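You operate a simulated robot arm through the tools that you are given. There is no shell and no other tool.

Carry out the task below with a simulated two-armed robot. There is one attempt and no reset: what you move stays moved.

TASK
Form a card in the green mould and drain it with the bellows.
Fine: shake it even over the small vat, three strokes on the card drain grate, then back on the slatted board; other moulds and controls stay.

It is judged by the outcome, as a careful person would: the job done as asked, and still so three seconds after it is handed in. It fails if anything else is knocked over, pushed out of place, dropped, spilled or broken.

THE ROBOT
Two 7-joint arms with fingered hands on one trunk that stands fixed in place. Base frame: the origin is at the foot of the trunk, x ahead of it, y to its left, z up; the work surface is at about z = 0.804. Readings come in m, degrees, newtons and seconds.
The left shoulder is at [0.07, 0.169, 1.168], the right one opposite. With the tool pointing down near the work surface each hand reaches from about 0.24 to 0.68 m from the base axis, measured 20 degrees to its own side. Payload 3.4 kg a hand.
The TCP of each hand is the grasp point between the finger pads, 0.023 m short of the fingertips. In the tool frame z runs along the fingers and y along their closing line. The gripper opens to 0.116 m. The gripper's body begins 0.065 m behind the TCP. The gripper is a hand of 4 fingers: y runs from the thumb to the fingers, the wrist lies at [0, 0, -0.211] in the tool frame.
Orientation is that of the tool frame in the base frame, as [roll, pitch, yaw] about the fixed x, y, z axes, in that order (R = Rz(yaw) Ry(pitch) Rx(roll)). With the fingers straight down and closing along the base's y, the tool's x points along the base's -x, its y along +y and its z along -z.

THE INTERFACE
- The arms move only by the tool apply_moves. It takes "left_increments", "right_increments" or both (then of equal length, played together; a hand with none holds still); each is a list of rows, each a list of 6 numbers: the shift along the base's x, y, z in units of 40 mm (1.0 is 40 mm), then the turn, a rotation vector about the base's x, y, z in units of 8 degrees (1.0 is 8 degrees). In form: [[x, y, z, rx, ry, rz], ...]. A call has 1 to 20 rows; each row shifts and turns the commanded pose from where the row before left it. A call with a number of a shift or a turn outside -1 to 1 is refused whole. Rows are played at 5 a second. More than 0.05 m and 8.6 degrees between two rows, and nothing of the call is played. A pose out of reach is approached as far as the arm can. The call stops where the force on the tool passes 80 N (or 10 N more than at its start, if that is more) or the arm is blocked; 0.2 s more then pass. In this call time passes only in rows, and 0.2 s behind the last. The reply holds the time, the measured pose of the TCP, the force on the tool along the base axes, the opening and the grip force, in the units named above and with some noise, with the torque about the TCP (base axes, N m) and any sound that the robot's microphone picked up, and new pictures: "views" is both (left out), scene, wrist or none (wrist: the cameras of the hands that moved).
- Cameras (640 x 400 px; columns grow to the right, rows downward): "scene" is now at [0.1059, -0.0717, 1.4053]; the picture's right is [-0.78, -0.63, 0.00], its down [-0.31, 0.39, -0.86] and it looks along [0.54, -0.67, -0.50] (base axes); focal length 214 px, centre (320, 200). "left" rides on the left gripper at [-0.069, 0.001, -0.09] in its tool frame; the picture's right is [-0.01, -1.00, 0.00], its down [0.79, -0.01, -0.61] and it looks along [0.61, -0.01, 0.79] (tool axes); focal length 251 px, centre (320, 200). "right" rides on the right gripper at [0.068, 0.001, -0.09] in its tool frame; the picture's right is [-0.01, 1.00, 0.00], its down [-0.79, -0.01, -0.61] and it looks along [-0.61, -0.01, 0.79] (tool axes); focal length 251 px, centre (320, 200).
- slide_trunk(by): slides the trunk up (or, below 0, down) by that many m; the arms and the scene camera ride with it, the base frame stays. It gives what a move gives, with no picture.
- curl_fingers(finger1, finger2, finger3, thumb_bend, hand): sets how far each is bent, from 0 (flat) to 100 (curled in); at 30 the hand is open as for a grip, at 70 the pads meet at the TCP. One left out holds its place. A second passes; each finger stops where it meets its share of the squeeze, and holds until it gets a number again. It is the only way to open and close the hand. It gives what a move gives, with no picture; readings hold the bend of each and the force on the fingers (four entries, about 0 where the hand has none), thumb and palm.
- head_to(pan, tilt): turns the head with the scene camera to pan (to the left, within 86 degrees either way) and tilt (down, from -29 to 69), counted from straight ahead of the robot. It gives what a move gives, and a new picture of the scene camera.
- locate(camera, pixels): there is no depth. For up to 12 entries [column, row, z] of the newest picture of that camera ("zoom" is the newest enlarged one), the place [x, y] in the base frame at which the ray of that pixel passes the height z, good to about 0.003 m. The clock stands still meanwhile.
- zoom(camera, box): a new picture of the part [left, top, right, bottom] of that camera's present view, enlarged. The clock stands still meanwhile.
- job_done(): hands the job in; it is judged then, once.

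Unless the task says otherwise, let go and move clear before handing in.

The tools are called after "Request:" as name(argument=value, ...) on one line, values as JSON. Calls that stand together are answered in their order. apply_moves: Moves the arms, as the interface text tells. Its arguments: {"type":"object","properties":{"left_increments":{"type":"array","items":{"type":"array","items":{"type":"number"}}},"right_increments":{"type":"array","items":{"type":"array","items":{"type":"number"}}},"views":{"type":"string","enum":["both","scene","wrist","none"]}},"required":[]} The other tools are called the same way: slide_trunk (by) slides the trunk up or down; curl_fingers (finger1, finger2, finger3, thumb_bend, hand) moves the fingers one by one; head_to (pan, tilt) turns the head that bears the scene camera; locate (camera, pixels) gives the place at which the rays of pixels pass given heights; zoom (camera, box) takes an enlarged picture of a part of a camera's view; job_done () hands the job in.

At the start:

```text
clock: 0.0
left_eef_pos: [0.4712, -0.0485, 1.1632]
left_tool_rot: [-180.0, 0.1, 180.0]
left_wrist_force: [-0.2, 0.0, 0.4]
left_ft_torque: [0.04, 0.0, 0.02]
left_grip_width: 0.1158
left_finger_force: 0.0
left_shape: jaw
left_bend: [30.0, 30.0, 30.0, 30.0]
left_finger forces: [0.1, 0.0, 0.0, 0.0, 0.0, 0.0]
right_eef_pos: [0.3022, -0.3295, 1.2149]
right_tool_rot: [179.9, 0.0, -180.0]
right_wrist_force: [0.2, -0.5, 0.4]
right_ft_torque: [0.01, 0.01, 0.01]
right_grip_width: 0.1162
right_finger_force: 0.2
right_shape: jaw
right_bend: [30.0, 30.0, 30.0, 30.0]
right_finger forces: [0.0, 0.1, 0.0, 0.0, 0.0, 0.1]
trunk travel left (down, up): [-0.675, 0.265]
head pan, tilt: [-51.2, 30.1]
```

scene: 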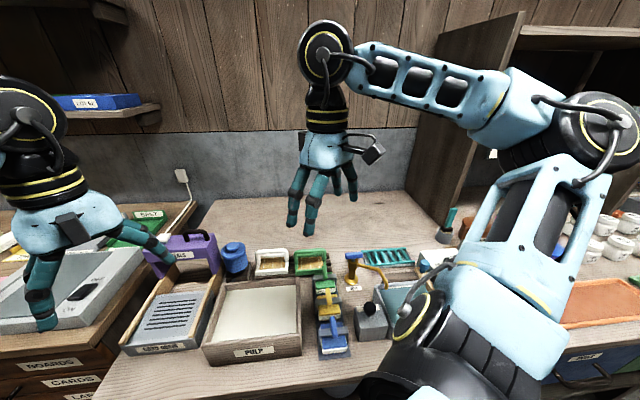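
right: 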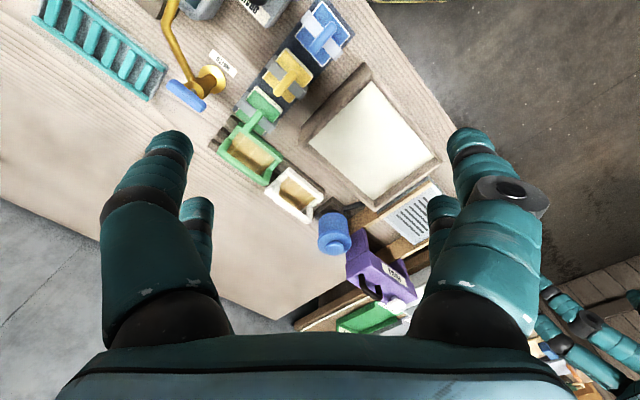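
left: 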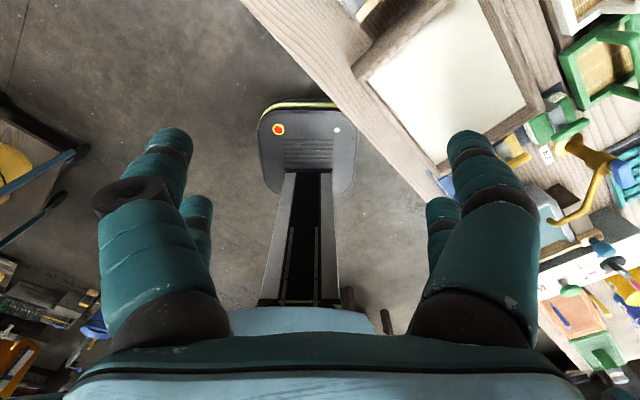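

The scene shows a pulp vat (around 255,320), a drain grate box (175,315), a white and a green mould (272,262 and 310,262), stamps/presses and a teal slatted board (388,257). I'll look closer before moving anything.

Request:
zoom(camera="scene", box=[100, 220, 340, 370])

Request:
zoom(camera="scene", box=[300, 220, 460, 370])

Request:
zoom(camera="right", box=[180, 0, 480, 330])

Request:
zoom(camera="left", box=[400, 0, 640, 400])

```text
2.67 times, centred on (220, 295) of scene
```

zoom: 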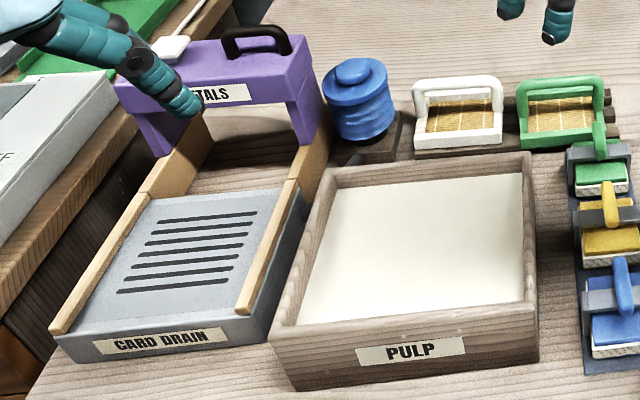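

```text
2.67 times, centred on (380, 295) of scene
```

zoom: 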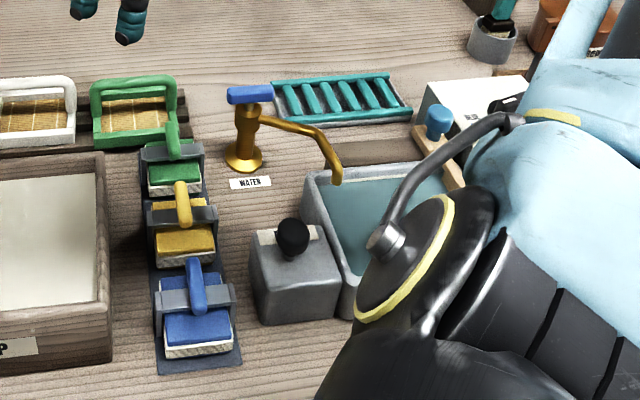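

```text
1.21 times, centred on (330, 165) of right
```

zoom: 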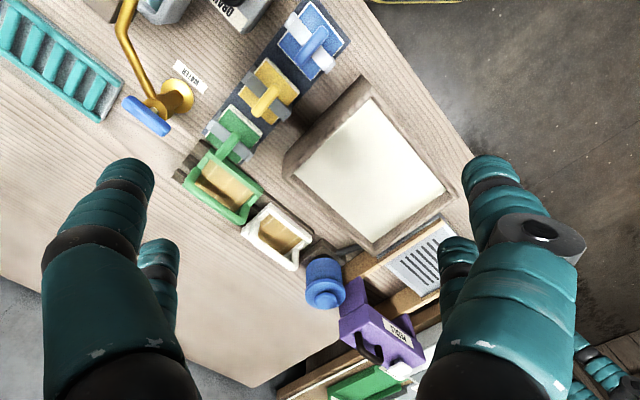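

```text
1.00 times, centred on (520, 200) of left (not enlarged: the box is as wide or as high as the picture)
```

zoom: 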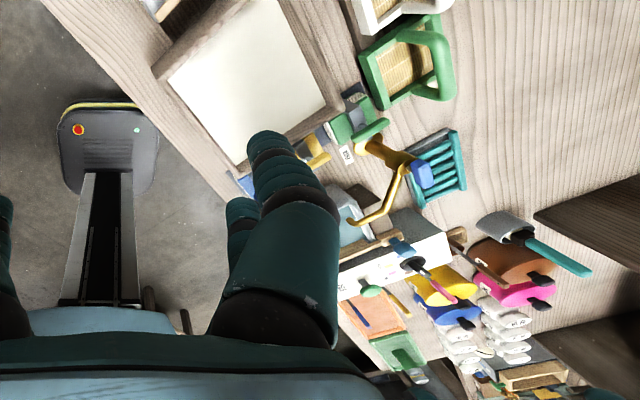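

The near table holds the CARD DRAIN, PULP vat, blue bellows-like thing, white and green moulds on dark slats, stamps, a water tap, sink and lever box. I'll turn the head to survey the left and right before deciding.

Request:
head_to(pan=0, tilt=35)

Request:
head_to(pan=60, tilt=35)

Request:
head_to(pan=-85, tilt=40)

```text
clock: 1.2
left_eef_pos: [0.4713, -0.0486, 1.1628]
left_tool_rot: [179.9, 0.0, -180.0]
left_wrist_force: [-0.2, -0.3, -0.8]
left_ft_torque: [-0.02, 0.0, 0.01]
left_grip_width: 0.1157
left_finger_force: 0.0
left_shape: jaw
left_bend: [30.0, 30.0, 30.0, 30.0]
left_finger forces: [0.0, 0.0, 0.1, 0.0, 0.1, 0.0]
right_eef_pos: [0.3021, -0.3304, 1.214]
right_tool_rot: [180.0, 0.0, -180.0]
right_wrist_force: [0.2, 0.3, -0.8]
right_ft_torque: [-0.02, 0.0, 0.02]
right_grip_width: 0.1158
right_finger_force: 0.1
right_shape: jaw
right_bend: [30.0, 30.0, 30.0, 30.0]
right_finger forces: [0.1, 0.0, 0.0, 0.0, 0.0, 0.0]
trunk travel left (down, up): [-0.675, 0.265]
head pan, tilt: [0.0, 35.0]
```

scene: 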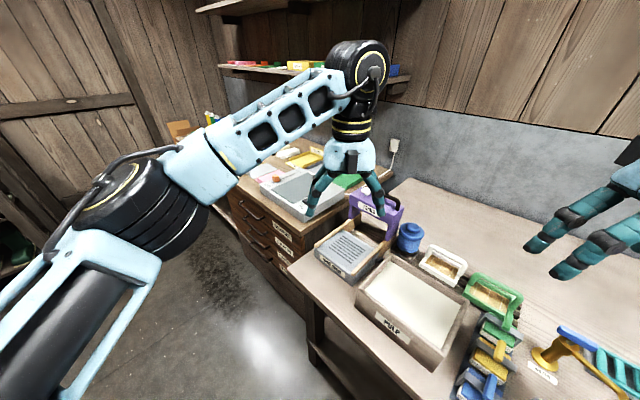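

```text
clock: 2.5
left_eef_pos: [0.4711, -0.0482, 1.1627]
left_tool_rot: [180.0, 0.1, -179.9]
left_wrist_force: [0.3, 0.0, -0.1]
left_ft_torque: [-0.02, -0.02, 0.0]
left_grip_width: 0.1158
left_finger_force: 0.2
left_shape: jaw
left_bend: [30.0, 30.0, 30.0, 30.0]
left_finger forces: [0.0, 0.0, 0.1, 0.0, 0.0, 0.1]
right_eef_pos: [0.3023, -0.3286, 1.214]
right_tool_rot: [-180.0, 0.0, 179.9]
right_wrist_force: [0.4, 0.2, -0.5]
right_ft_torque: [0.03, 0.03, -0.01]
right_grip_width: 0.116
right_finger_force: 0.0
right_shape: jaw
right_bend: [30.0, 30.0, 30.0, 30.0]
right_finger forces: [0.0, 0.0, 0.0, 0.0, 0.1, 0.0]
trunk travel left (down, up): [-0.675, 0.265]
head pan, tilt: [60.0, 35.0]
```

scene: 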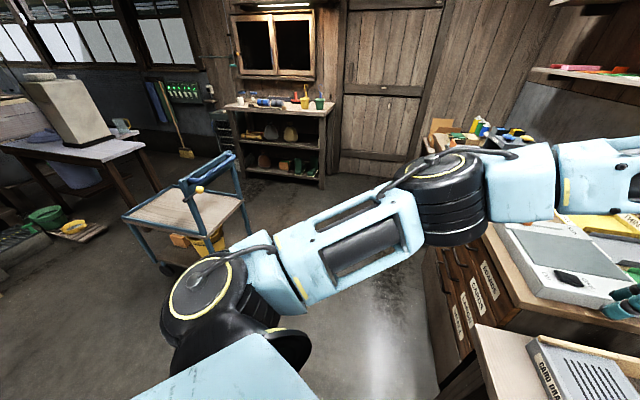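

```text
clock: 4.8
left_eef_pos: [0.4714, -0.0481, 1.1645]
left_tool_rot: [180.0, -0.1, -179.9]
left_wrist_force: [-0.2, -0.2, -0.2]
left_ft_torque: [-0.02, -0.03, -0.01]
left_grip_width: 0.1157
left_finger_force: 0.1
left_shape: jaw
left_bend: [30.0, 30.0, 30.0, 30.0]
left_finger forces: [0.0, 0.1, 0.1, 0.0, 0.1, 0.1]
right_eef_pos: [0.3023, -0.3292, 1.2136]
right_tool_rot: [180.0, 0.1, -180.0]
right_wrist_force: [0.1, 0.9, -0.3]
right_ft_torque: [0.01, -0.05, -0.01]
right_grip_width: 0.116
right_finger_force: 0.2
right_shape: jaw
right_bend: [30.0, 30.0, 30.0, 30.0]
right_finger forces: [0.1, 0.1, 0.0, 0.0, 0.0, 0.0]
trunk travel left (down, up): [-0.675, 0.265]
head pan, tilt: [-85.0, 40.0]
```

scene: 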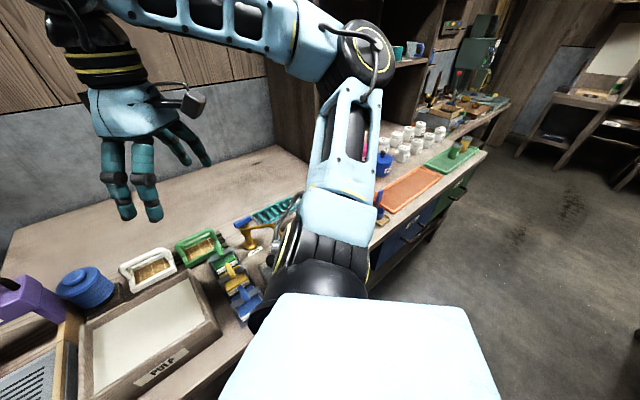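

The work table lies ahead-right. I'll aim the head at it with more tilt to measure objects.

Request:
head_to(pan=-35, tilt=48)

```text
clock: 6.0
left_eef_pos: [0.4702, -0.0473, 1.1637]
left_tool_rot: [-179.9, -0.1, 180.0]
left_wrist_force: [-0.4, -0.3, -0.4]
left_ft_torque: [0.0, 0.02, -0.04]
left_grip_width: 0.1158
left_finger_force: 0.1
left_shape: jaw
left_bend: [30.0, 30.0, 30.0, 30.0]
left_finger forces: [0.0, 0.0, 0.1, 0.0, 0.0, 0.0]
right_eef_pos: [0.302, -0.3293, 1.2137]
right_tool_rot: [180.0, 0.0, -180.0]
right_wrist_force: [0.3, 1.5, -0.4]
right_ft_torque: [-0.02, 0.03, -0.02]
right_grip_width: 0.1162
right_finger_force: 0.0
right_shape: jaw
right_bend: [30.0, 30.0, 30.0, 30.0]
right_finger forces: [0.0, 0.0, 0.0, 0.1, 0.0, 0.0]
trunk travel left (down, up): [-0.675, 0.265]
head pan, tilt: [-35.0, 48.0]
```

scene: 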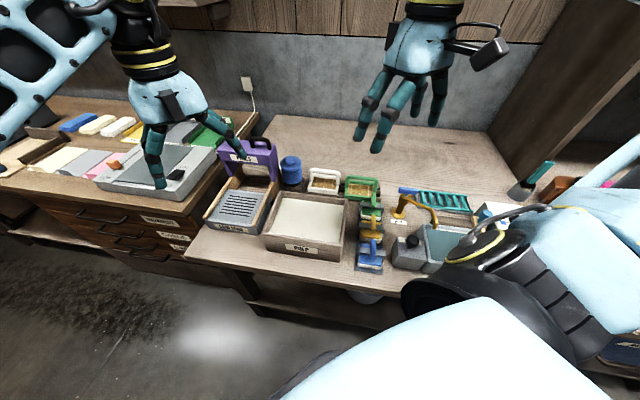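

Request:
zoom(camera="scene", box=[190, 130, 400, 275])

Request:
zoom(camera="scene", box=[330, 160, 500, 280])

Request:
locate(camera="scene", pixels=[[205, 230, 0.804], [246, 234, 0.804], [264, 248, 0.804], [340, 261, 0.804], [360, 197, 0.86], [323, 180, 0.86], [291, 161, 0.9], [239, 204, 0.84], [369, 265, 0.804], [440, 200, 0.82]])

```text
2.76 times, centred on (295, 202) of scene
```

zoom: 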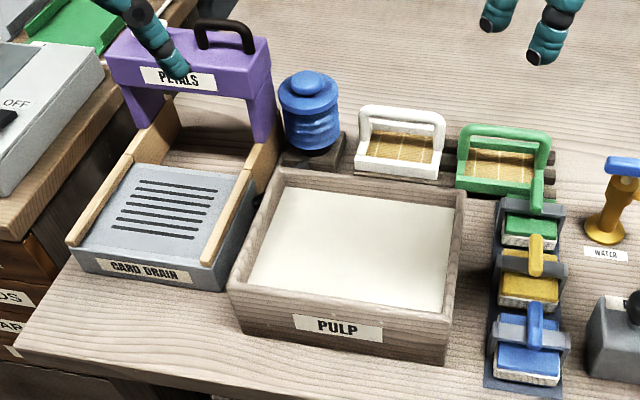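

```text
3.33 times, centred on (415, 220) of scene
```

zoom: 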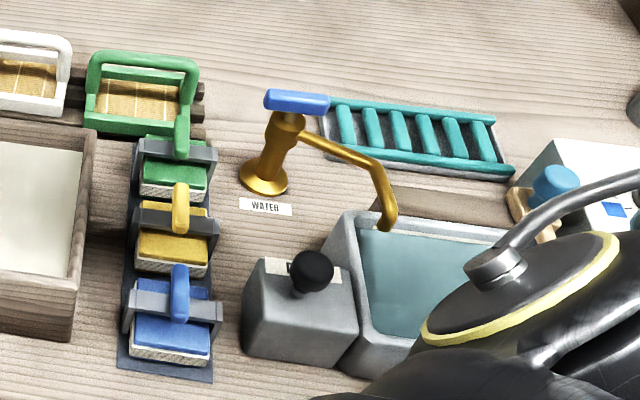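

```text
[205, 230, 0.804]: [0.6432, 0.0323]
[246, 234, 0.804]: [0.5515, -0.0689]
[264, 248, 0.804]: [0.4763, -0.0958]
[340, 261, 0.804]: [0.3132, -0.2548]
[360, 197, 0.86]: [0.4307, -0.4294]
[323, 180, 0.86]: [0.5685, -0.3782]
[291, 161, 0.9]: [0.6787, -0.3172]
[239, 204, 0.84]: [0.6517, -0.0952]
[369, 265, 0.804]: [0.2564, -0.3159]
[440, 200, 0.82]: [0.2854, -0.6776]
```

Table edges run about 45° to the base (vat front edge from (0.476,-0.096) to (0.313,-0.255)). I'll clear the left hand to the left and swing the right hand, yawed 45°, to look at the moulds from close.

Request:
apply_moves(left_increments=[[-0.25, 0.88, 0, 0, 0, 0], [-0.25, 0.88, 0, 0, 0, 0], [-0.25, 0.88, 0, 0, 0, 0], [-0.25, 0.88, 0, 0, 0, 0], [-0.25, 0.88, 0, 0, 0, 0], [-0.25, 0.88, 0, 0, 0, 0], [-0.25, 0.88, 0, 0, 0, 0]], right_increments=[[0.14, -0.68, -0.5, 0, 0, 0.8], [0.14, -0.68, -0.5, 0, 0, 0.8], [0.14, -0.68, -0.5, 0, 0, 0.8], [0.14, -0.68, -0.5, 0, 0, 0.8], [0.14, -0.68, -0.5, 0, 0, 0.8], [0.14, -0.68, -0.5, 0, 0, 0.8], [0.14, -0.68, -0.5, 0, 0, 0.8]], views="both")

```text
clock: 7.6
left_eef_pos: [0.3994, 0.1979, 1.1632]
left_tool_rot: [179.9, 0.0, -180.0]
left_wrist_force: [-0.1, 0.0, 0.1]
left_ft_torque: [0.0, -0.01, 0.02]
left_grip_width: 0.1158
left_finger_force: 0.1
left_shape: jaw
left_bend: [30.0, 30.0, 30.0, 30.0]
left_finger forces: [0.1, 0.1, 0.1, 0.0, 0.0, 0.0]
right_eef_pos: [0.3395, -0.5193, 1.0741]
right_tool_rot: [-179.9, -0.1, -135.1]
right_wrist_force: [-0.2, -0.6, -0.3]
right_ft_torque: [0.0, 0.01, 0.05]
right_grip_width: 0.1157
right_finger_force: 0.0
right_shape: jaw
right_bend: [30.0, 30.0, 30.0, 30.0]
right_finger forces: [0.1, 0.1, 0.1, 0.0, 0.1, 0.0]
trunk travel left (down, up): [-0.675, 0.265]
head pan, tilt: [-35.0, 48.0]
```

scene: 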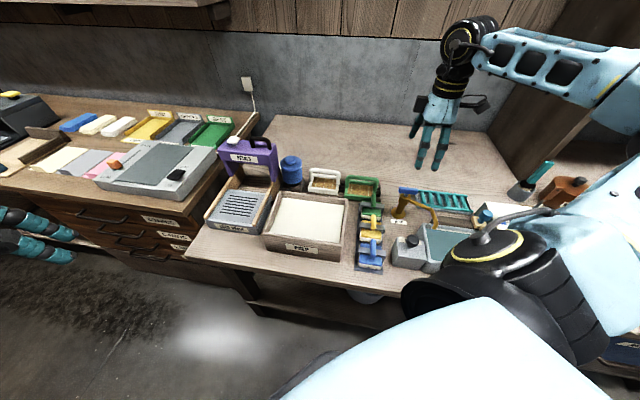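
right: 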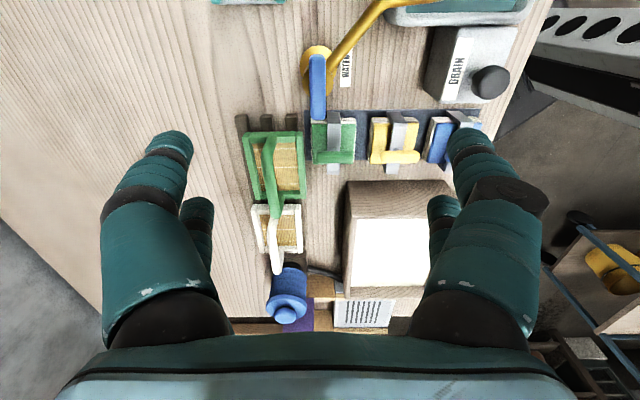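
left: 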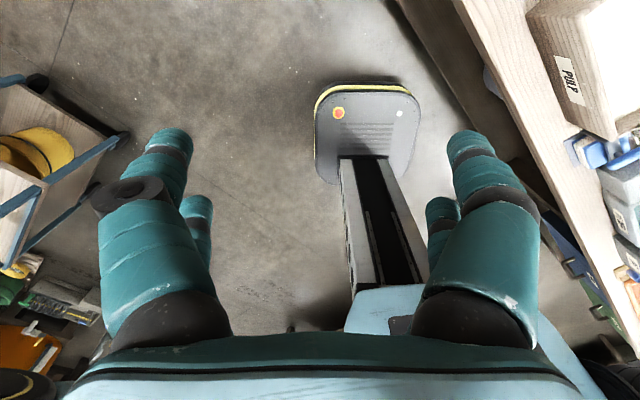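

The right wrist view shows the green mould at (275,165) with an arch handle down its middle, sitting on dark slats, the bellows at (287,300) with a hose to the card drain. I'll zoom and locate.

Request:
zoom(camera="right", box=[220, 90, 440, 340])

Request:
zoom(camera="scene", box=[210, 130, 400, 260])

Request:
locate(camera="right", pixels=[[242, 133, 0.85], [301, 133, 0.85], [249, 200, 0.85], [303, 200, 0.85], [262, 145, 0.9], [277, 217, 0.9], [240, 118, 0.815], [293, 118, 0.815], [287, 310, 0.9]])

```text
1.60 times, centred on (330, 215) of right
```

zoom: 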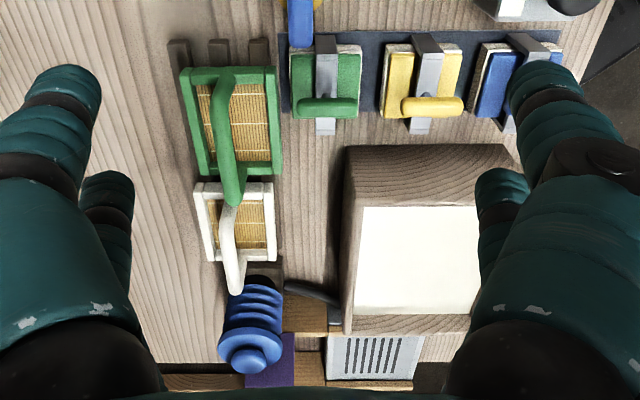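

```text
3.08 times, centred on (305, 195) of scene
```

zoom: 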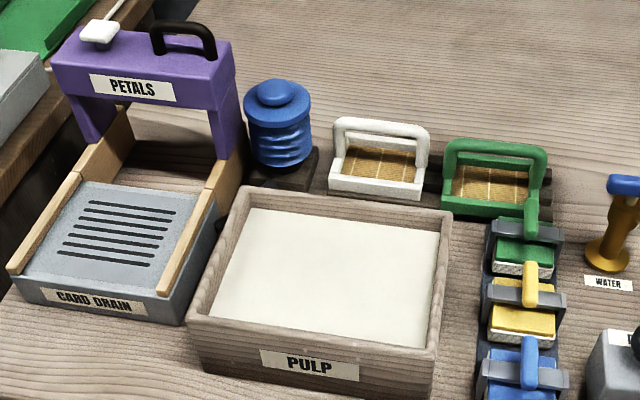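

```text
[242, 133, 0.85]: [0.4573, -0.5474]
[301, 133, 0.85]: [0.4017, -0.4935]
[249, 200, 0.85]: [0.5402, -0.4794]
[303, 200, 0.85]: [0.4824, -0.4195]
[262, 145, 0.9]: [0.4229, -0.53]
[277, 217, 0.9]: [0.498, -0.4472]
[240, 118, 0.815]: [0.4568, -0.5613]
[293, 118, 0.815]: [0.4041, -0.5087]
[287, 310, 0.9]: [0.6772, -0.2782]
```

I'll triangulate the handle, tray and bellows heights by comparing rays from both cameras at several heights.

Request:
locate(camera="zoom", pixels=[[452, 146, 0.86], [452, 146, 0.9], [542, 148, 0.86], [542, 148, 0.9], [446, 212, 0.804], [446, 212, 0.82], [278, 92, 0.9], [278, 92, 0.95], [525, 218, 0.82], [332, 196, 0.82], [421, 202, 0.82]])

Request:
locate(camera="right", pixels=[[266.3, 150, 0.86], [266.3, 150, 0.9], [275, 215, 0.86], [275, 215, 0.9], [303, 200, 0.82], [300, 133, 0.82], [287, 309, 0.9], [287, 309, 0.95], [248, 200, 0.82], [242, 133, 0.82]])

```text
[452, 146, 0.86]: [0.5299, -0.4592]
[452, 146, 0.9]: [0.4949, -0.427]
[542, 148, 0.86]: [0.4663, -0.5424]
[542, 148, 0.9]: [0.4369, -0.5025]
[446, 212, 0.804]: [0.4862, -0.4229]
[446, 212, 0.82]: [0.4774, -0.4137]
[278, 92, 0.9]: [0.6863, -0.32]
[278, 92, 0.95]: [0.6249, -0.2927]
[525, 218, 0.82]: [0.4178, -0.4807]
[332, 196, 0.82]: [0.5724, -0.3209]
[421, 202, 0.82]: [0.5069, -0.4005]
```

```text
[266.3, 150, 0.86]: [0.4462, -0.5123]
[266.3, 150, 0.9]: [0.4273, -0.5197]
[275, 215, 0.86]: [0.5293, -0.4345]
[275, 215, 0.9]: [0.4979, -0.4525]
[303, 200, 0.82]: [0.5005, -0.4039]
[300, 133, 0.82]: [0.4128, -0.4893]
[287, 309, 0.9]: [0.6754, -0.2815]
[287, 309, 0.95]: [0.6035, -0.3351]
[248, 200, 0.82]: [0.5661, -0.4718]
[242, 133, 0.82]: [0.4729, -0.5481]
```

The handle top bar triangulates to about (0.48,-0.48,0.88) and the bellows top to about (0.65,-0.307,0.924). I'll slide the right hand along the table to look closely at the grate, PETALS box and bellows.

Request:
apply_moves(right_increments=[[0.7, 0.7, 0.1, 0, 0, 0], [0.7, 0.7, 0.1, 0, 0, 0], [0.7, 0.7, 0.1, 0, 0, 0], [0.7, 0.7, 0.1, 0, 0, 0], [0.7, 0.7, 0.1, 0, 0, 0]], views="both")

```text
clock: 8.8
left_eef_pos: [0.4018, 0.2001, 1.1617]
left_tool_rot: [-179.9, 0.0, -179.9]
left_wrist_force: [0.5, -0.3, 0.3]
left_ft_torque: [-0.02, -0.01, -0.03]
left_grip_width: 0.1159
left_finger_force: 0.0
left_shape: jaw
left_bend: [30.0, 30.0, 30.0, 30.0]
left_finger forces: [0.0, 0.0, 0.0, 0.0, 0.0, 0.0]
right_eef_pos: [0.4826, -0.3772, 1.0952]
right_tool_rot: [-180.0, -0.1, -135.2]
right_wrist_force: [1.1, -0.3, 0.8]
right_ft_torque: [-0.01, -0.04, -0.03]
right_grip_width: 0.116
right_finger_force: 0.0
right_shape: jaw
right_bend: [30.0, 30.0, 30.0, 30.0]
right_finger forces: [0.0, 0.0, 0.0, 0.1, 0.0, 0.0]
trunk travel left (down, up): [-0.675, 0.265]
head pan, tilt: [-35.0, 48.0]
```

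scene: 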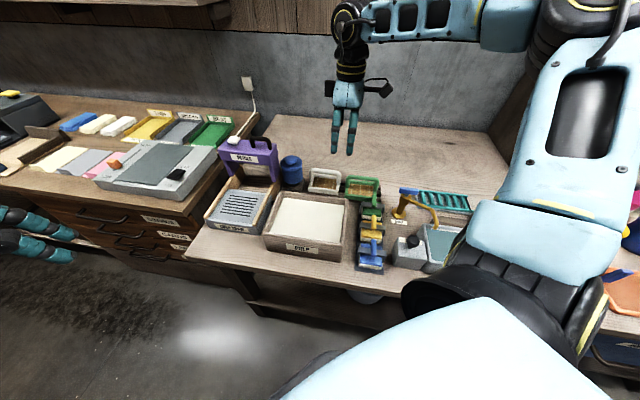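
right: 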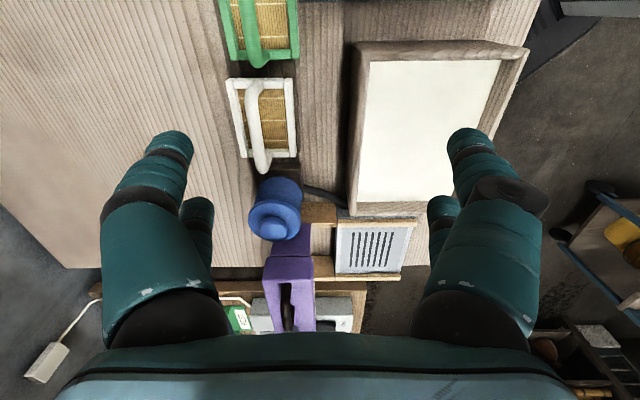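

Now the grate (375,248), bellows (275,208) and PETALS box (290,290) are all in the wrist view. I'll zoom and triangulate them.

Request:
zoom(camera="right", box=[220, 150, 440, 340])

Request:
zoom(camera="scene", box=[195, 125, 315, 250])

```text
2.11 times, centred on (330, 245) of right
```

zoom: 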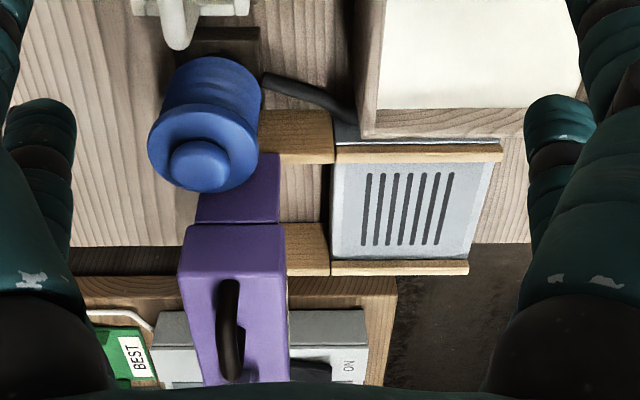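

```text
3.20 times, centred on (255, 188) of scene
```

zoom: 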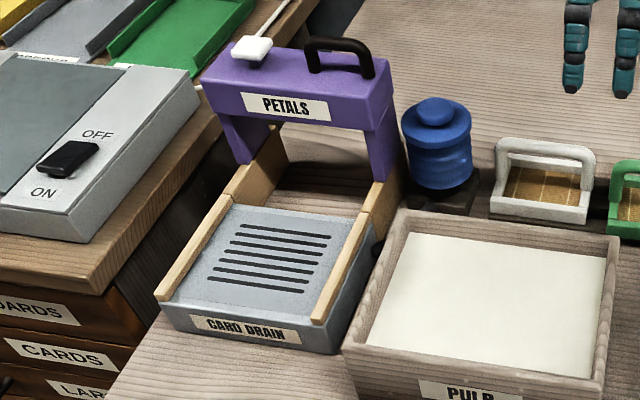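

Request:
locate(camera="zoom", pixels=[[242, 227, 0.82], [242, 227, 0.86], [330, 237, 0.82], [330, 237, 0.86], [213, 278, 0.82], [213, 278, 0.86], [303, 291, 0.82], [303, 291, 0.86], [436, 108, 0.9], [436, 108, 0.94], [205, 205, 0.84], [391, 150, 0.9]])

Request:
locate(camera="right", pixels=[[351.8, 232.5, 0.82], [351.8, 232.5, 0.86], [352, 266.5, 0.82], [352, 266.5, 0.86], [391.5, 231.5, 0.82], [391.5, 231.5, 0.86], [388, 266, 0.82], [388, 266, 0.86], [273, 228, 0.9], [273, 228, 0.94], [318, 271, 0.84], [410, 223, 0.84]])

```text
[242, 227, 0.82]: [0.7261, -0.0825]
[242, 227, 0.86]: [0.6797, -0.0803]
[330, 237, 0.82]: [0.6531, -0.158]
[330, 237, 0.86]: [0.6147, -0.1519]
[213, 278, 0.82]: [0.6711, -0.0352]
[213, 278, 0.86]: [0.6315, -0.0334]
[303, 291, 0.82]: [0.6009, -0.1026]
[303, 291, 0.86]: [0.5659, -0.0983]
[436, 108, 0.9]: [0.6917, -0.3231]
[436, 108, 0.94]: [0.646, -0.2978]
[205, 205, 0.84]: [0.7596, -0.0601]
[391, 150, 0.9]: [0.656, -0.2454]
```

```text
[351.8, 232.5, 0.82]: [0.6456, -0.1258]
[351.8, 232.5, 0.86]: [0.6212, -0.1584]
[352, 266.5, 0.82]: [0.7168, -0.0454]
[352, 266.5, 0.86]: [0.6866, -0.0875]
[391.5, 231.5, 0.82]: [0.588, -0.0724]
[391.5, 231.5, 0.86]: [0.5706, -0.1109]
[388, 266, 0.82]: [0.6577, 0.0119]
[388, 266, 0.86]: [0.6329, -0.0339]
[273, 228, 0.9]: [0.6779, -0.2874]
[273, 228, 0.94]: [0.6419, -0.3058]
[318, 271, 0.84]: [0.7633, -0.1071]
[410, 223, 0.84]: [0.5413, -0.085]
```

The grate slots triangulate to a centre of about (0.627,-0.092) at z≈0.855. I'll check the PETALS box height and the vat rim/pulp level for clearance.

Request:
locate(camera="zoom", pixels=[[372, 107, 0.94], [372, 107, 0.98], [205, 84, 0.94], [205, 84, 0.98], [400, 212, 0.86], [400, 212, 0.9], [404, 234, 0.84], [404, 234, 0.87], [616, 244, 0.86], [616, 244, 0.9]])

Request:
locate(camera="right", pixels=[[312.9, 257.3, 0.94], [312.9, 257.3, 0.98], [356, 43, 0.86], [356, 43, 0.9], [350, 214, 0.86], [350, 214, 0.9], [527, 47, 0.86], [527, 47, 0.9], [369, 61, 0.84], [358, 201, 0.84], [497, 61, 0.84]])

```text
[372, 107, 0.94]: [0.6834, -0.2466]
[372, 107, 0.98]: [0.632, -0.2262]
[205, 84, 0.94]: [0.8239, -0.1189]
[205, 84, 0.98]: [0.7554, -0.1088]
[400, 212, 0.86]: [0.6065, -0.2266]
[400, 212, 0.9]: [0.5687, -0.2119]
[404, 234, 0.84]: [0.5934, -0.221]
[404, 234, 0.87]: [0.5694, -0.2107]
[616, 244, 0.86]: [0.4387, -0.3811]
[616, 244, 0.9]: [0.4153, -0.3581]
```

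```text
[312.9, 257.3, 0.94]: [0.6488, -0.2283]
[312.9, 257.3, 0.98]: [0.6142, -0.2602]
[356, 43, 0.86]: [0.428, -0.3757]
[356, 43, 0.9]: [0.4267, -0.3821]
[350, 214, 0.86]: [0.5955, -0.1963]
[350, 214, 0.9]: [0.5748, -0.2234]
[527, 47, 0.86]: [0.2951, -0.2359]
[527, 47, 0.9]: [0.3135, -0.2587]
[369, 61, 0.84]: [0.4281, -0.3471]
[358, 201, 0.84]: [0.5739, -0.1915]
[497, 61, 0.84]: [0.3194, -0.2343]
```

Request:
locate(camera="zoom", pixels=[[415, 235, 0.84], [415, 235, 0.87], [368, 345, 0.84], [368, 345, 0.87], [606, 257, 0.84], [606, 257, 0.87], [356, 354, 0.86], [356, 354, 0.89]])

Request:
locate(camera="right", pixels=[[360, 202, 0.84], [360, 202, 0.87], [440, 202, 0.84], [440, 202, 0.87], [370, 62, 0.87], [497, 61, 0.87]])

Request:
zoom(camera="right", box=[220, 0, 540, 220])

```text
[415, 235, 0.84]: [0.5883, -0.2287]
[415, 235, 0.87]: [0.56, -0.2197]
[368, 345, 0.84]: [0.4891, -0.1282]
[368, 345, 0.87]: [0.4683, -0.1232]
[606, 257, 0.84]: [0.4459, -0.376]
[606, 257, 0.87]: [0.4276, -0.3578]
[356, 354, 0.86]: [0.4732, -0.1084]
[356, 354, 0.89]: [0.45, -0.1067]
```

```text
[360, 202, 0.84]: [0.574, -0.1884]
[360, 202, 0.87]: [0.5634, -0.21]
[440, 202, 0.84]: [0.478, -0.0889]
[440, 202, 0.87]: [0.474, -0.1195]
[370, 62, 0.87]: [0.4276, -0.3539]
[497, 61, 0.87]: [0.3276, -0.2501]
```

```text
1.82 times, centred on (380, 110) of right
```

zoom: 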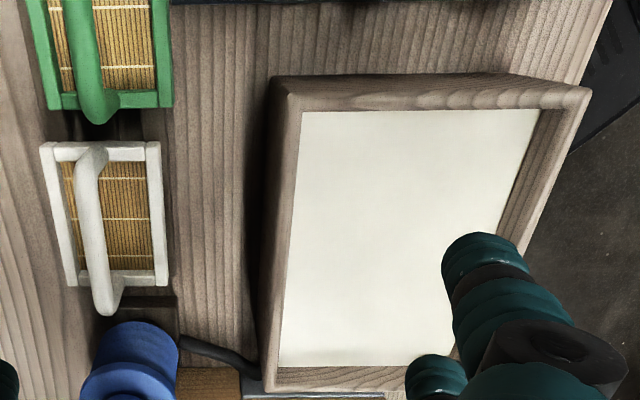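

The vat rim is near z≈0.87–0.88. Now I'll move the right hand to line up with the green handle in the v-direction, so that its bar should appear vertical at column 320.

Request:
apply_moves(right_increments=[[-0.386, -0.866, -0.2, 0, 0, 0], [-0.386, -0.866, -0.2, 0, 0, 0], [-0.386, -0.866, -0.2, 0, 0, 0], [-0.386, -0.866, -0.2, 0, 0, 0], [-0.386, -0.866, -0.2, 0, 0, 0]], views="both")

Request:
zoom(camera="right", box=[240, 90, 400, 230])

```text
clock: 10.0
left_eef_pos: [0.401, 0.1958, 1.1627]
left_tool_rot: [180.0, 0.0, -180.0]
left_wrist_force: [-0.2, 0.2, 0.3]
left_ft_torque: [0.0, 0.01, 0.0]
left_grip_width: 0.116
left_finger_force: 0.1
left_shape: jaw
left_bend: [30.0, 30.0, 30.0, 30.0]
left_finger forces: [0.0, 0.0, 0.1, 0.0, 0.0, 0.0]
right_eef_pos: [0.4025, -0.5543, 1.0516]
right_tool_rot: [179.9, -0.1, -135.2]
right_wrist_force: [-0.5, 0.2, 0.6]
right_ft_torque: [-0.04, -0.02, 0.03]
right_grip_width: 0.1157
right_finger_force: 0.1
right_shape: jaw
right_bend: [30.0, 30.0, 30.0, 30.0]
right_finger forces: [0.1, 0.0, 0.1, 0.0, 0.0, 0.1]
trunk travel left (down, up): [-0.675, 0.265]
head pan, tilt: [-35.0, 48.0]
```

scene: 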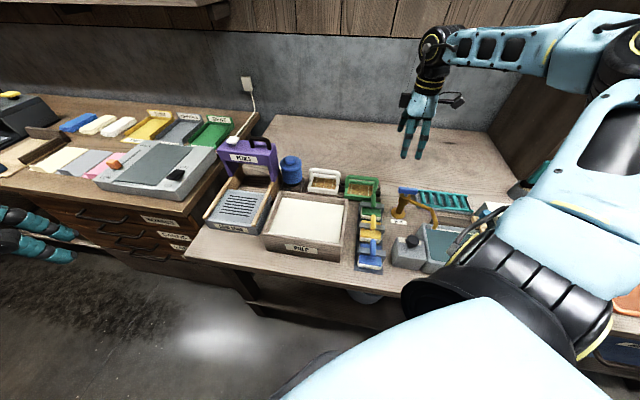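
right: 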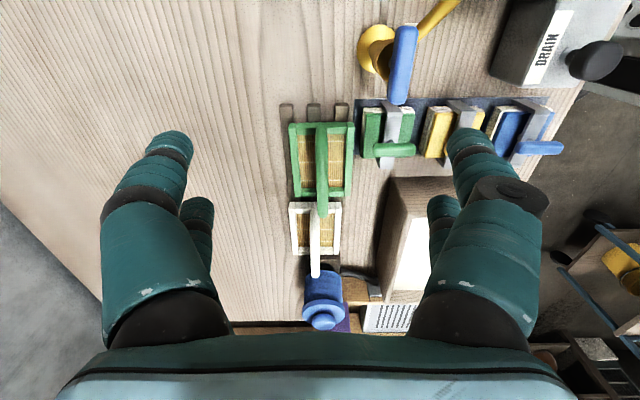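

```text
2.86 times, centred on (320, 160) of right
```

zoom: 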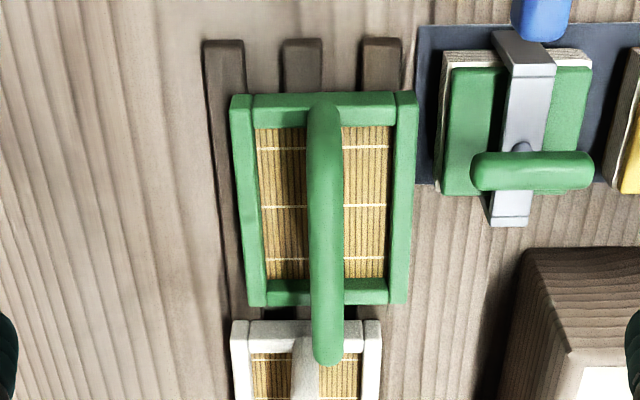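

The handle bar is vertical at column ≈321–323, so yaw and lateral alignment are good; the mould tray is about 0.115×0.080 m centred on it. Before grasping I'll verify that the right arm reaches above the grate with this posture.

Request:
apply_moves(right_increments=[[0.432, 0.889, 0, 0, 0, 0], [0.432, 0.889, 0, 0, 0, 0], [0.432, 0.889, 0, 0, 0, 0], [0.432, 0.889, 0, 0, 0, 0], [0.432, 0.889, 0, 0, 0, 0], [0.432, 0.889, 0, 0, 0, 0], [0.432, 0.889, 0, 0, 0, 0], [0.432, 0.889, 0, 0, 0, 0], [0.432, 0.889, 0, 0, 0, 0], [0.432, 0.889, 0, 0, 0, 0], [0.432, 0.889, 0, 0, 0, 0], [0.432, 0.889, -0.3, 0, 0, 0], [0.432, 0.889, -0.5, 0, 0, 0], [0, 0, -0.7, 0, 0, 0]], views="both")

```text
clock: 13.0
left_eef_pos: [0.4008, 0.197, 1.1627]
left_tool_rot: [-180.0, -0.1, 180.0]
left_wrist_force: [0.5, -0.3, -0.2]
left_ft_torque: [-0.01, 0.0, 0.0]
left_grip_width: 0.116
left_finger_force: 0.0
left_shape: jaw
left_bend: [30.0, 30.0, 30.0, 30.0]
left_finger forces: [0.0, 0.0, 0.0, 0.0, 0.0, 0.1]
right_eef_pos: [0.5251, -0.1686, 0.9968]
right_tool_rot: [180.0, 0.1, -135.2]
right_wrist_force: [0.2, -0.1, 0.1]
right_ft_torque: [0.04, -0.01, -0.05]
right_grip_width: 0.1163
right_finger_force: 0.0
right_shape: jaw
right_bend: [30.0, 30.0, 30.0, 30.0]
right_finger forces: [0.1, 0.0, 0.0, 0.1, 0.0, 0.1]
right hand out of reach, approached as far as the arm can: row 10, 11, 12, 13
trunk travel left (down, up): [-0.675, 0.265]
head pan, tilt: [-35.0, 48.0]
```

scene: 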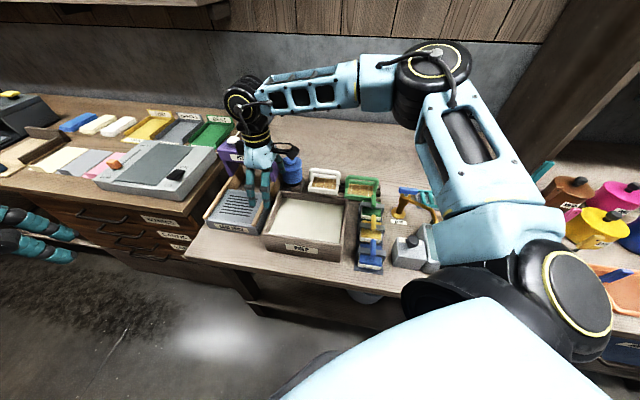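
right: 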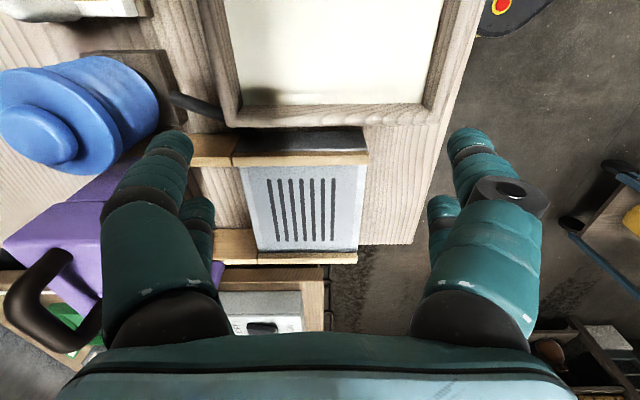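

Row 10 onward was out of reach: the hand stopped at (0.525,-0.169), short of the grate at (0.627,-0.092). I'll test whether undoing part of the yaw gives more reach here, with nothing held.

Request:
apply_moves(right_increments=[[0, 0, 0.5, 0, 0, -0.8], [0, 0, 0.5, 0, 0, -0.8], [0, 0, 0, 0, 0, -0.8], [0, 0, 0, 0, 0, -0.8], [0, 0, 0, 0, 0, -0.8], [0, 0, 0, 0, 0, -0.8], [0, 0, 0, 0, 0, -0.8], [0.5, 0.4, 0, 0, 0, 0], [0.5, 0.4, 0, 0, 0, 0], [0.5, 0.4, 0, 0, 0, 0], [0.5, 0.4, 0, 0, 0, 0], [0.5, 0.4, 0, 0, 0, 0]], views="both")

```text
clock: 15.6
left_eef_pos: [0.4004, 0.1971, 1.1621]
left_tool_rot: [-179.9, 0.0, 179.9]
left_wrist_force: [-0.7, 0.1, 0.5]
left_ft_torque: [-0.04, -0.03, 0.0]
left_grip_width: 0.1157
left_finger_force: 0.0
left_shape: jaw
left_bend: [30.0, 30.0, 30.0, 30.0]
left_finger forces: [0.0, 0.0, 0.0, 0.0, 0.1, 0.0]
right_eef_pos: [0.5283, -0.1652, 1.0357]
right_tool_rot: [179.9, 0.0, -180.0]
right_wrist_force: [-0.6, -0.7, 1.1]
right_ft_torque: [0.01, 0.0, 0.0]
right_grip_width: 0.1159
right_finger_force: 0.1
right_shape: jaw
right_bend: [30.0, 30.0, 30.0, 30.0]
right_finger forces: [0.0, 0.0, 0.1, 0.0, 0.0, 0.0]
right hand out of reach, approached as far as the arm can: row 8, 9, 10, 11, 12
trunk travel left (down, up): [-0.675, 0.265]
head pan, tilt: [-35.0, 48.0]
```

scene: 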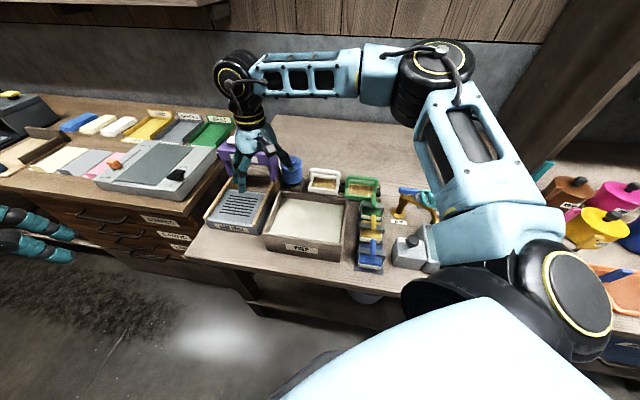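
right: 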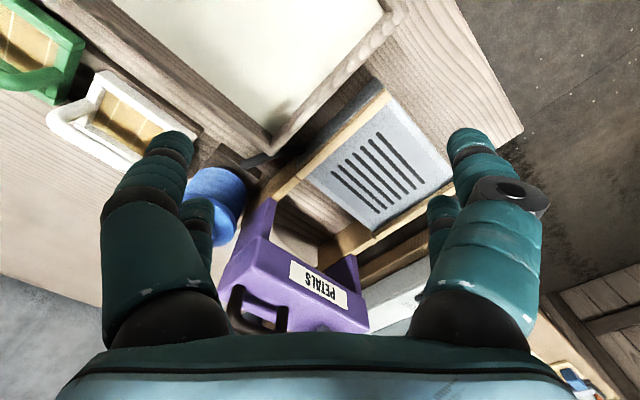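

Yaw made no difference: the wrist is stuck near (0.528,-0.165). I'll test a hand tilt along the bar direction (wrist leaning to the table's right), which lets the TCP extend beyond the wrist toward the grate.

Request:
apply_moves(right_increments=[[-0.3, -0.2, 0, 0, 0, 0.8], [-0.3, -0.2, 0, 0, 0, 0.8], [0, 0, 0, 0, 0, 0.8], [0, 0, 0, 0, 0, 0.8], [0, 0, 0, 0, 0, 0.8], [0, 0, 0, 0, 0, 0.8], [0, 0, 0, 0, 0, 0.8], [0, 0, 0, 0.6, -0.6, 0], [0, 0, 0, 0.6, -0.6, 0], [0, 0, 0, 0.6, -0.6, 0], [0, 0, 0, 0.6, -0.6, 0], [0, 0, 0, 0.6, -0.6, 0], [0.6, 0.5, 0, 0, 0, 0], [0.6, 0.5, 0, 0, 0, 0], [0.6, 0.5, 0, 0, 0, 0], [0.6, 0.5, 0, 0, 0, 0], [0.4, 0.3, 0, 0, 0, 0]], views="both")

```text
clock: 19.2
left_eef_pos: [0.4022, 0.1973, 1.1628]
left_tool_rot: [-180.0, 0.1, -179.9]
left_wrist_force: [0.6, 0.0, -0.1]
left_ft_torque: [0.0, 0.01, 0.0]
left_grip_width: 0.116
left_finger_force: 0.1
left_shape: jaw
left_bend: [30.0, 30.0, 30.0, 30.0]
left_finger forces: [0.1, 0.0, 0.1, 0.0, 0.0, 0.1]
right_eef_pos: [0.6152, -0.0898, 1.0367]
right_tool_rot: [179.9, 34.2, -135.4]
right_wrist_force: [0.1, 0.6, -0.1]
right_ft_torque: [0.01, -0.01, -0.02]
right_grip_width: 0.116
right_finger_force: 0.1
right_shape: jaw
right_bend: [30.0, 30.0, 30.0, 30.0]
right_finger forces: [0.1, 0.1, 0.0, 0.0, 0.0, 0.0]
trunk travel left (down, up): [-0.675, 0.265]
head pan, tilt: [-35.0, 48.0]
```

scene: 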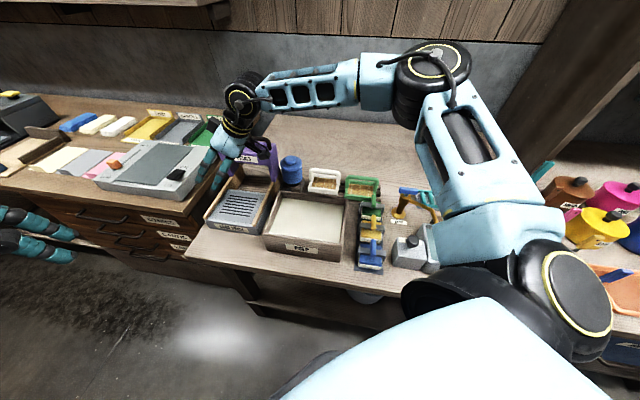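
right: 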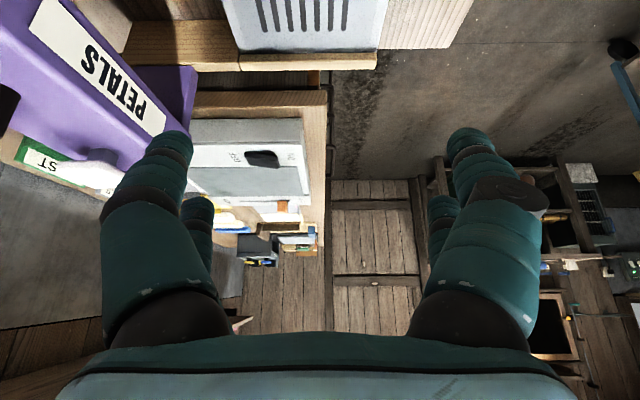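

Tilting 34° along the bar reaches (0.615,-0.090) fine. But it puts the wrist camera low on the vat side, so I'll test the flipped yaw (camera on top, looking straight down) for better clearance.

Request:
apply_moves(right_increments=[[-0.5, -0.42, 0.1, -0.6, 0.6, 0], [-0.5, -0.42, 0.1, -0.6, 0.6, 0], [-0.5, -0.42, 0.1, -0.6, 0.6, 0], [-0.5, -0.42, 0.1, -0.6, 0.6, 0], [-0.5, -0.42, 0.1, -0.6, 0.6, 0], [0, 0, 0, 0, 0, -1], [0, 0, 0, 0, 0, -1], [0, 0, 0, 0, 0, -1], [0, 0, 0, 0, 0, -1], [0, 0, 0, 0, 0, -1], [0, 0, 0, 0, 0, -1], [0, 0, 0, 0, 0, -1], [0, 0, 0, 0, 0, -1], [0, 0, 0, 0, 0, -1], [0, 0, 0, 0, 0, -1], [0, 0, 0, 0, 0, -1], [0, 0, 0, 0, 0, -1], [0, 0, 0, 0, 0, -1], [0, 0, 0, 0, 0, -1], [0, 0, 0, 0, 0, -1]], views="scene")

Request:
apply_moves(right_increments=[[0, 0, 0, 0, 0, -1], [0, 0, 0, 0, 0, -1], [0, 0, 0, 0, 0, -1], [0, 0, 0, 0, 0, -1], [0, 0, 0, 0, 0, -1], [0, 0, 0, 0, 0, -1], [0, 0, 0, 0, 0, -1], [0, 0, 0, 0, 0, -0.5]], views="both")

```text
clock: 23.4
left_eef_pos: [0.3997, 0.1961, 1.1619]
left_tool_rot: [179.8, 0.0, -180.0]
left_wrist_force: [-0.3, 0.2, 0.4]
left_ft_torque: [0.02, -0.06, 0.01]
left_grip_width: 0.1158
left_finger_force: 0.1
left_shape: jaw
left_bend: [30.0, 30.0, 30.0, 30.0]
left_finger forces: [0.0, 0.1, 0.1, 0.1, 0.0, 0.0]
right_eef_pos: [0.5314, -0.3548, 1.0665]
right_tool_rot: [179.9, -0.7, 105.2]
right_wrist_force: [0.3, -0.3, 0.5]
right_ft_torque: [0.01, 0.03, 0.01]
right_grip_width: 0.116
right_finger_force: 0.0
right_shape: jaw
right_bend: [30.0, 30.0, 30.0, 30.0]
right_finger forces: [0.0, 0.0, 0.1, 0.0, 0.1, 0.0]
right hand out of reach, approached as far as the arm can: row 16, 17, 18, 19, 20
trunk travel left (down, up): [-0.675, 0.265]
head pan, tilt: [-35.0, 48.0]
```

scene: 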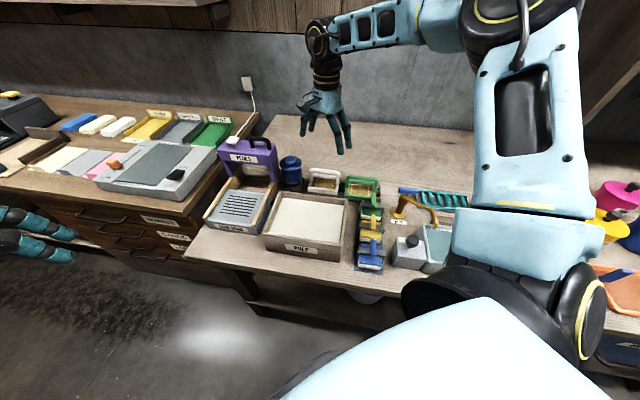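

```text
clock: 25.2
left_eef_pos: [0.4008, 0.1966, 1.1622]
left_tool_rot: [179.9, 0.0, 180.0]
left_wrist_force: [0.0, 0.7, -0.6]
left_ft_torque: [0.01, 0.01, 0.0]
left_grip_width: 0.1159
left_finger_force: 0.1
left_shape: jaw
left_bend: [30.0, 30.0, 30.0, 30.0]
left_finger forces: [0.0, 0.1, 0.0, 0.1, 0.0, 0.1]
right_eef_pos: [0.4731, -0.6357, 1.0667]
right_tool_rot: [-179.9, -0.2, 45.0]
right_wrist_force: [-0.2, -1.0, -0.2]
right_ft_torque: [-0.02, -0.04, -0.03]
right_grip_width: 0.1163
right_finger_force: 0.1
right_shape: jaw
right_bend: [30.0, 30.0, 30.0, 30.0]
right_finger forces: [0.0, 0.0, 0.1, 0.1, 0.0, 0.0]
right hand out of reach, approached as far as the arm can: row 1, 2, 3, 4, 5, 6, 7, 8
trunk travel left (down, up): [-0.675, 0.265]
head pan, tilt: [-35.0, 48.0]
```

scene: 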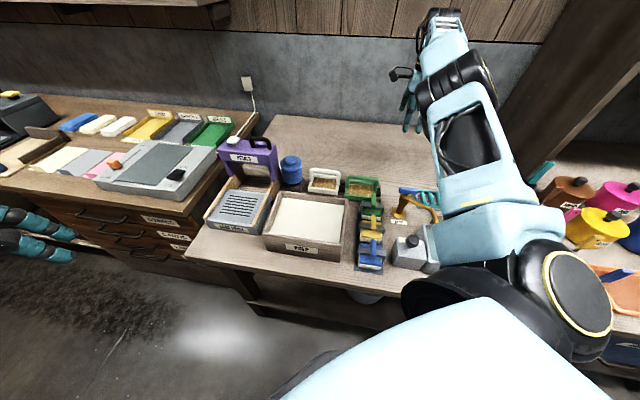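
right: 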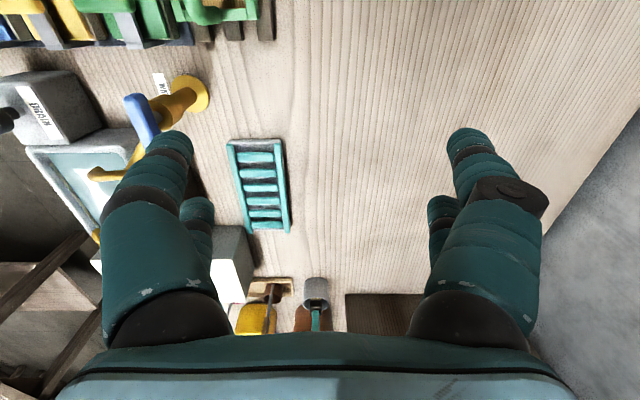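

The flipped yaw is not reachable near the grate, so I'll return to the workable yaw (-135°) and use the 34° tilt along the bar.

Request:
apply_moves(right_increments=[[0.05, 0.4, 0, 0, 0, 1], [0.05, 0.4, 0, 0, 0, 1], [0.05, 0.4, 0, 0, 0, 1], [0.05, 0.4, 0, 0, 0, 1], [0.05, 0.4, 0, 0, 0, 1], [0.05, 0.4, 0, 0, 0, 1], [0.05, 0.4, 0, 0, 0, 1], [0.05, 0.4, 0, 0, 0, 1], [0.05, 0.4, 0, 0, 0, 1], [0.05, 0.4, 0, 0, 0, 1], [0.05, 0.4, 0, 0, 0, 1], [0.05, 0.4, 0, 0, 0, 1], [0.05, 0.4, 0, 0, 0, 1], [0.05, 0.4, 0, 0, 0, 1], [0.05, 0.4, 0, 0, 0, 1], [0.05, 0.4, 0, 0, 0, 1], [0.05, 0.4, 0, 0, 0, 1], [0.05, 0.4, 0, 0, 0, 1], [0.05, 0.4, 0, 0, 0, 1], [0.05, 0.4, 0, 0, 0, 1]], views="scene")

```text
clock: 29.4
left_eef_pos: [0.4007, 0.1978, 1.1638]
left_tool_rot: [-180.0, 0.0, 179.9]
left_wrist_force: [-0.2, 0.1, 0.6]
left_ft_torque: [0.0, 0.0, 0.02]
left_grip_width: 0.1159
left_finger_force: 0.1
left_shape: jaw
left_bend: [30.0, 30.0, 30.0, 30.0]
left_finger forces: [0.0, 0.0, 0.0, 0.0, 0.1, 0.0]
right_eef_pos: [0.512, -0.3138, 1.0667]
right_tool_rot: [-180.0, 0.0, -155.1]
right_wrist_force: [0.0, -0.7, -0.2]
right_ft_torque: [-0.01, -0.02, 0.02]
right_grip_width: 0.116
right_finger_force: 0.0
right_shape: jaw
right_bend: [30.0, 30.0, 30.0, 30.0]
right_finger forces: [0.1, 0.0, 0.1, 0.0, 0.0, 0.0]
trunk travel left (down, up): [-0.675, 0.265]
head pan, tilt: [-35.0, 48.0]
```

scene: 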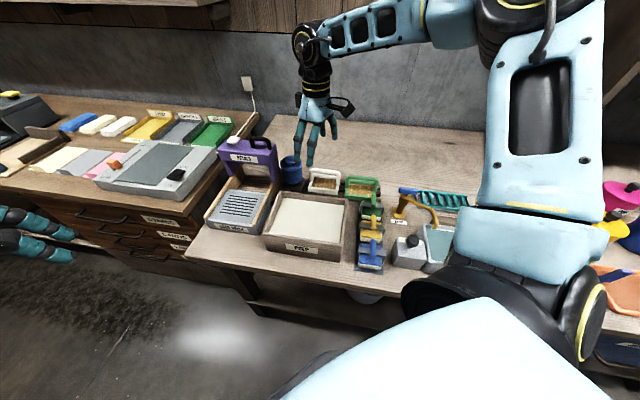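

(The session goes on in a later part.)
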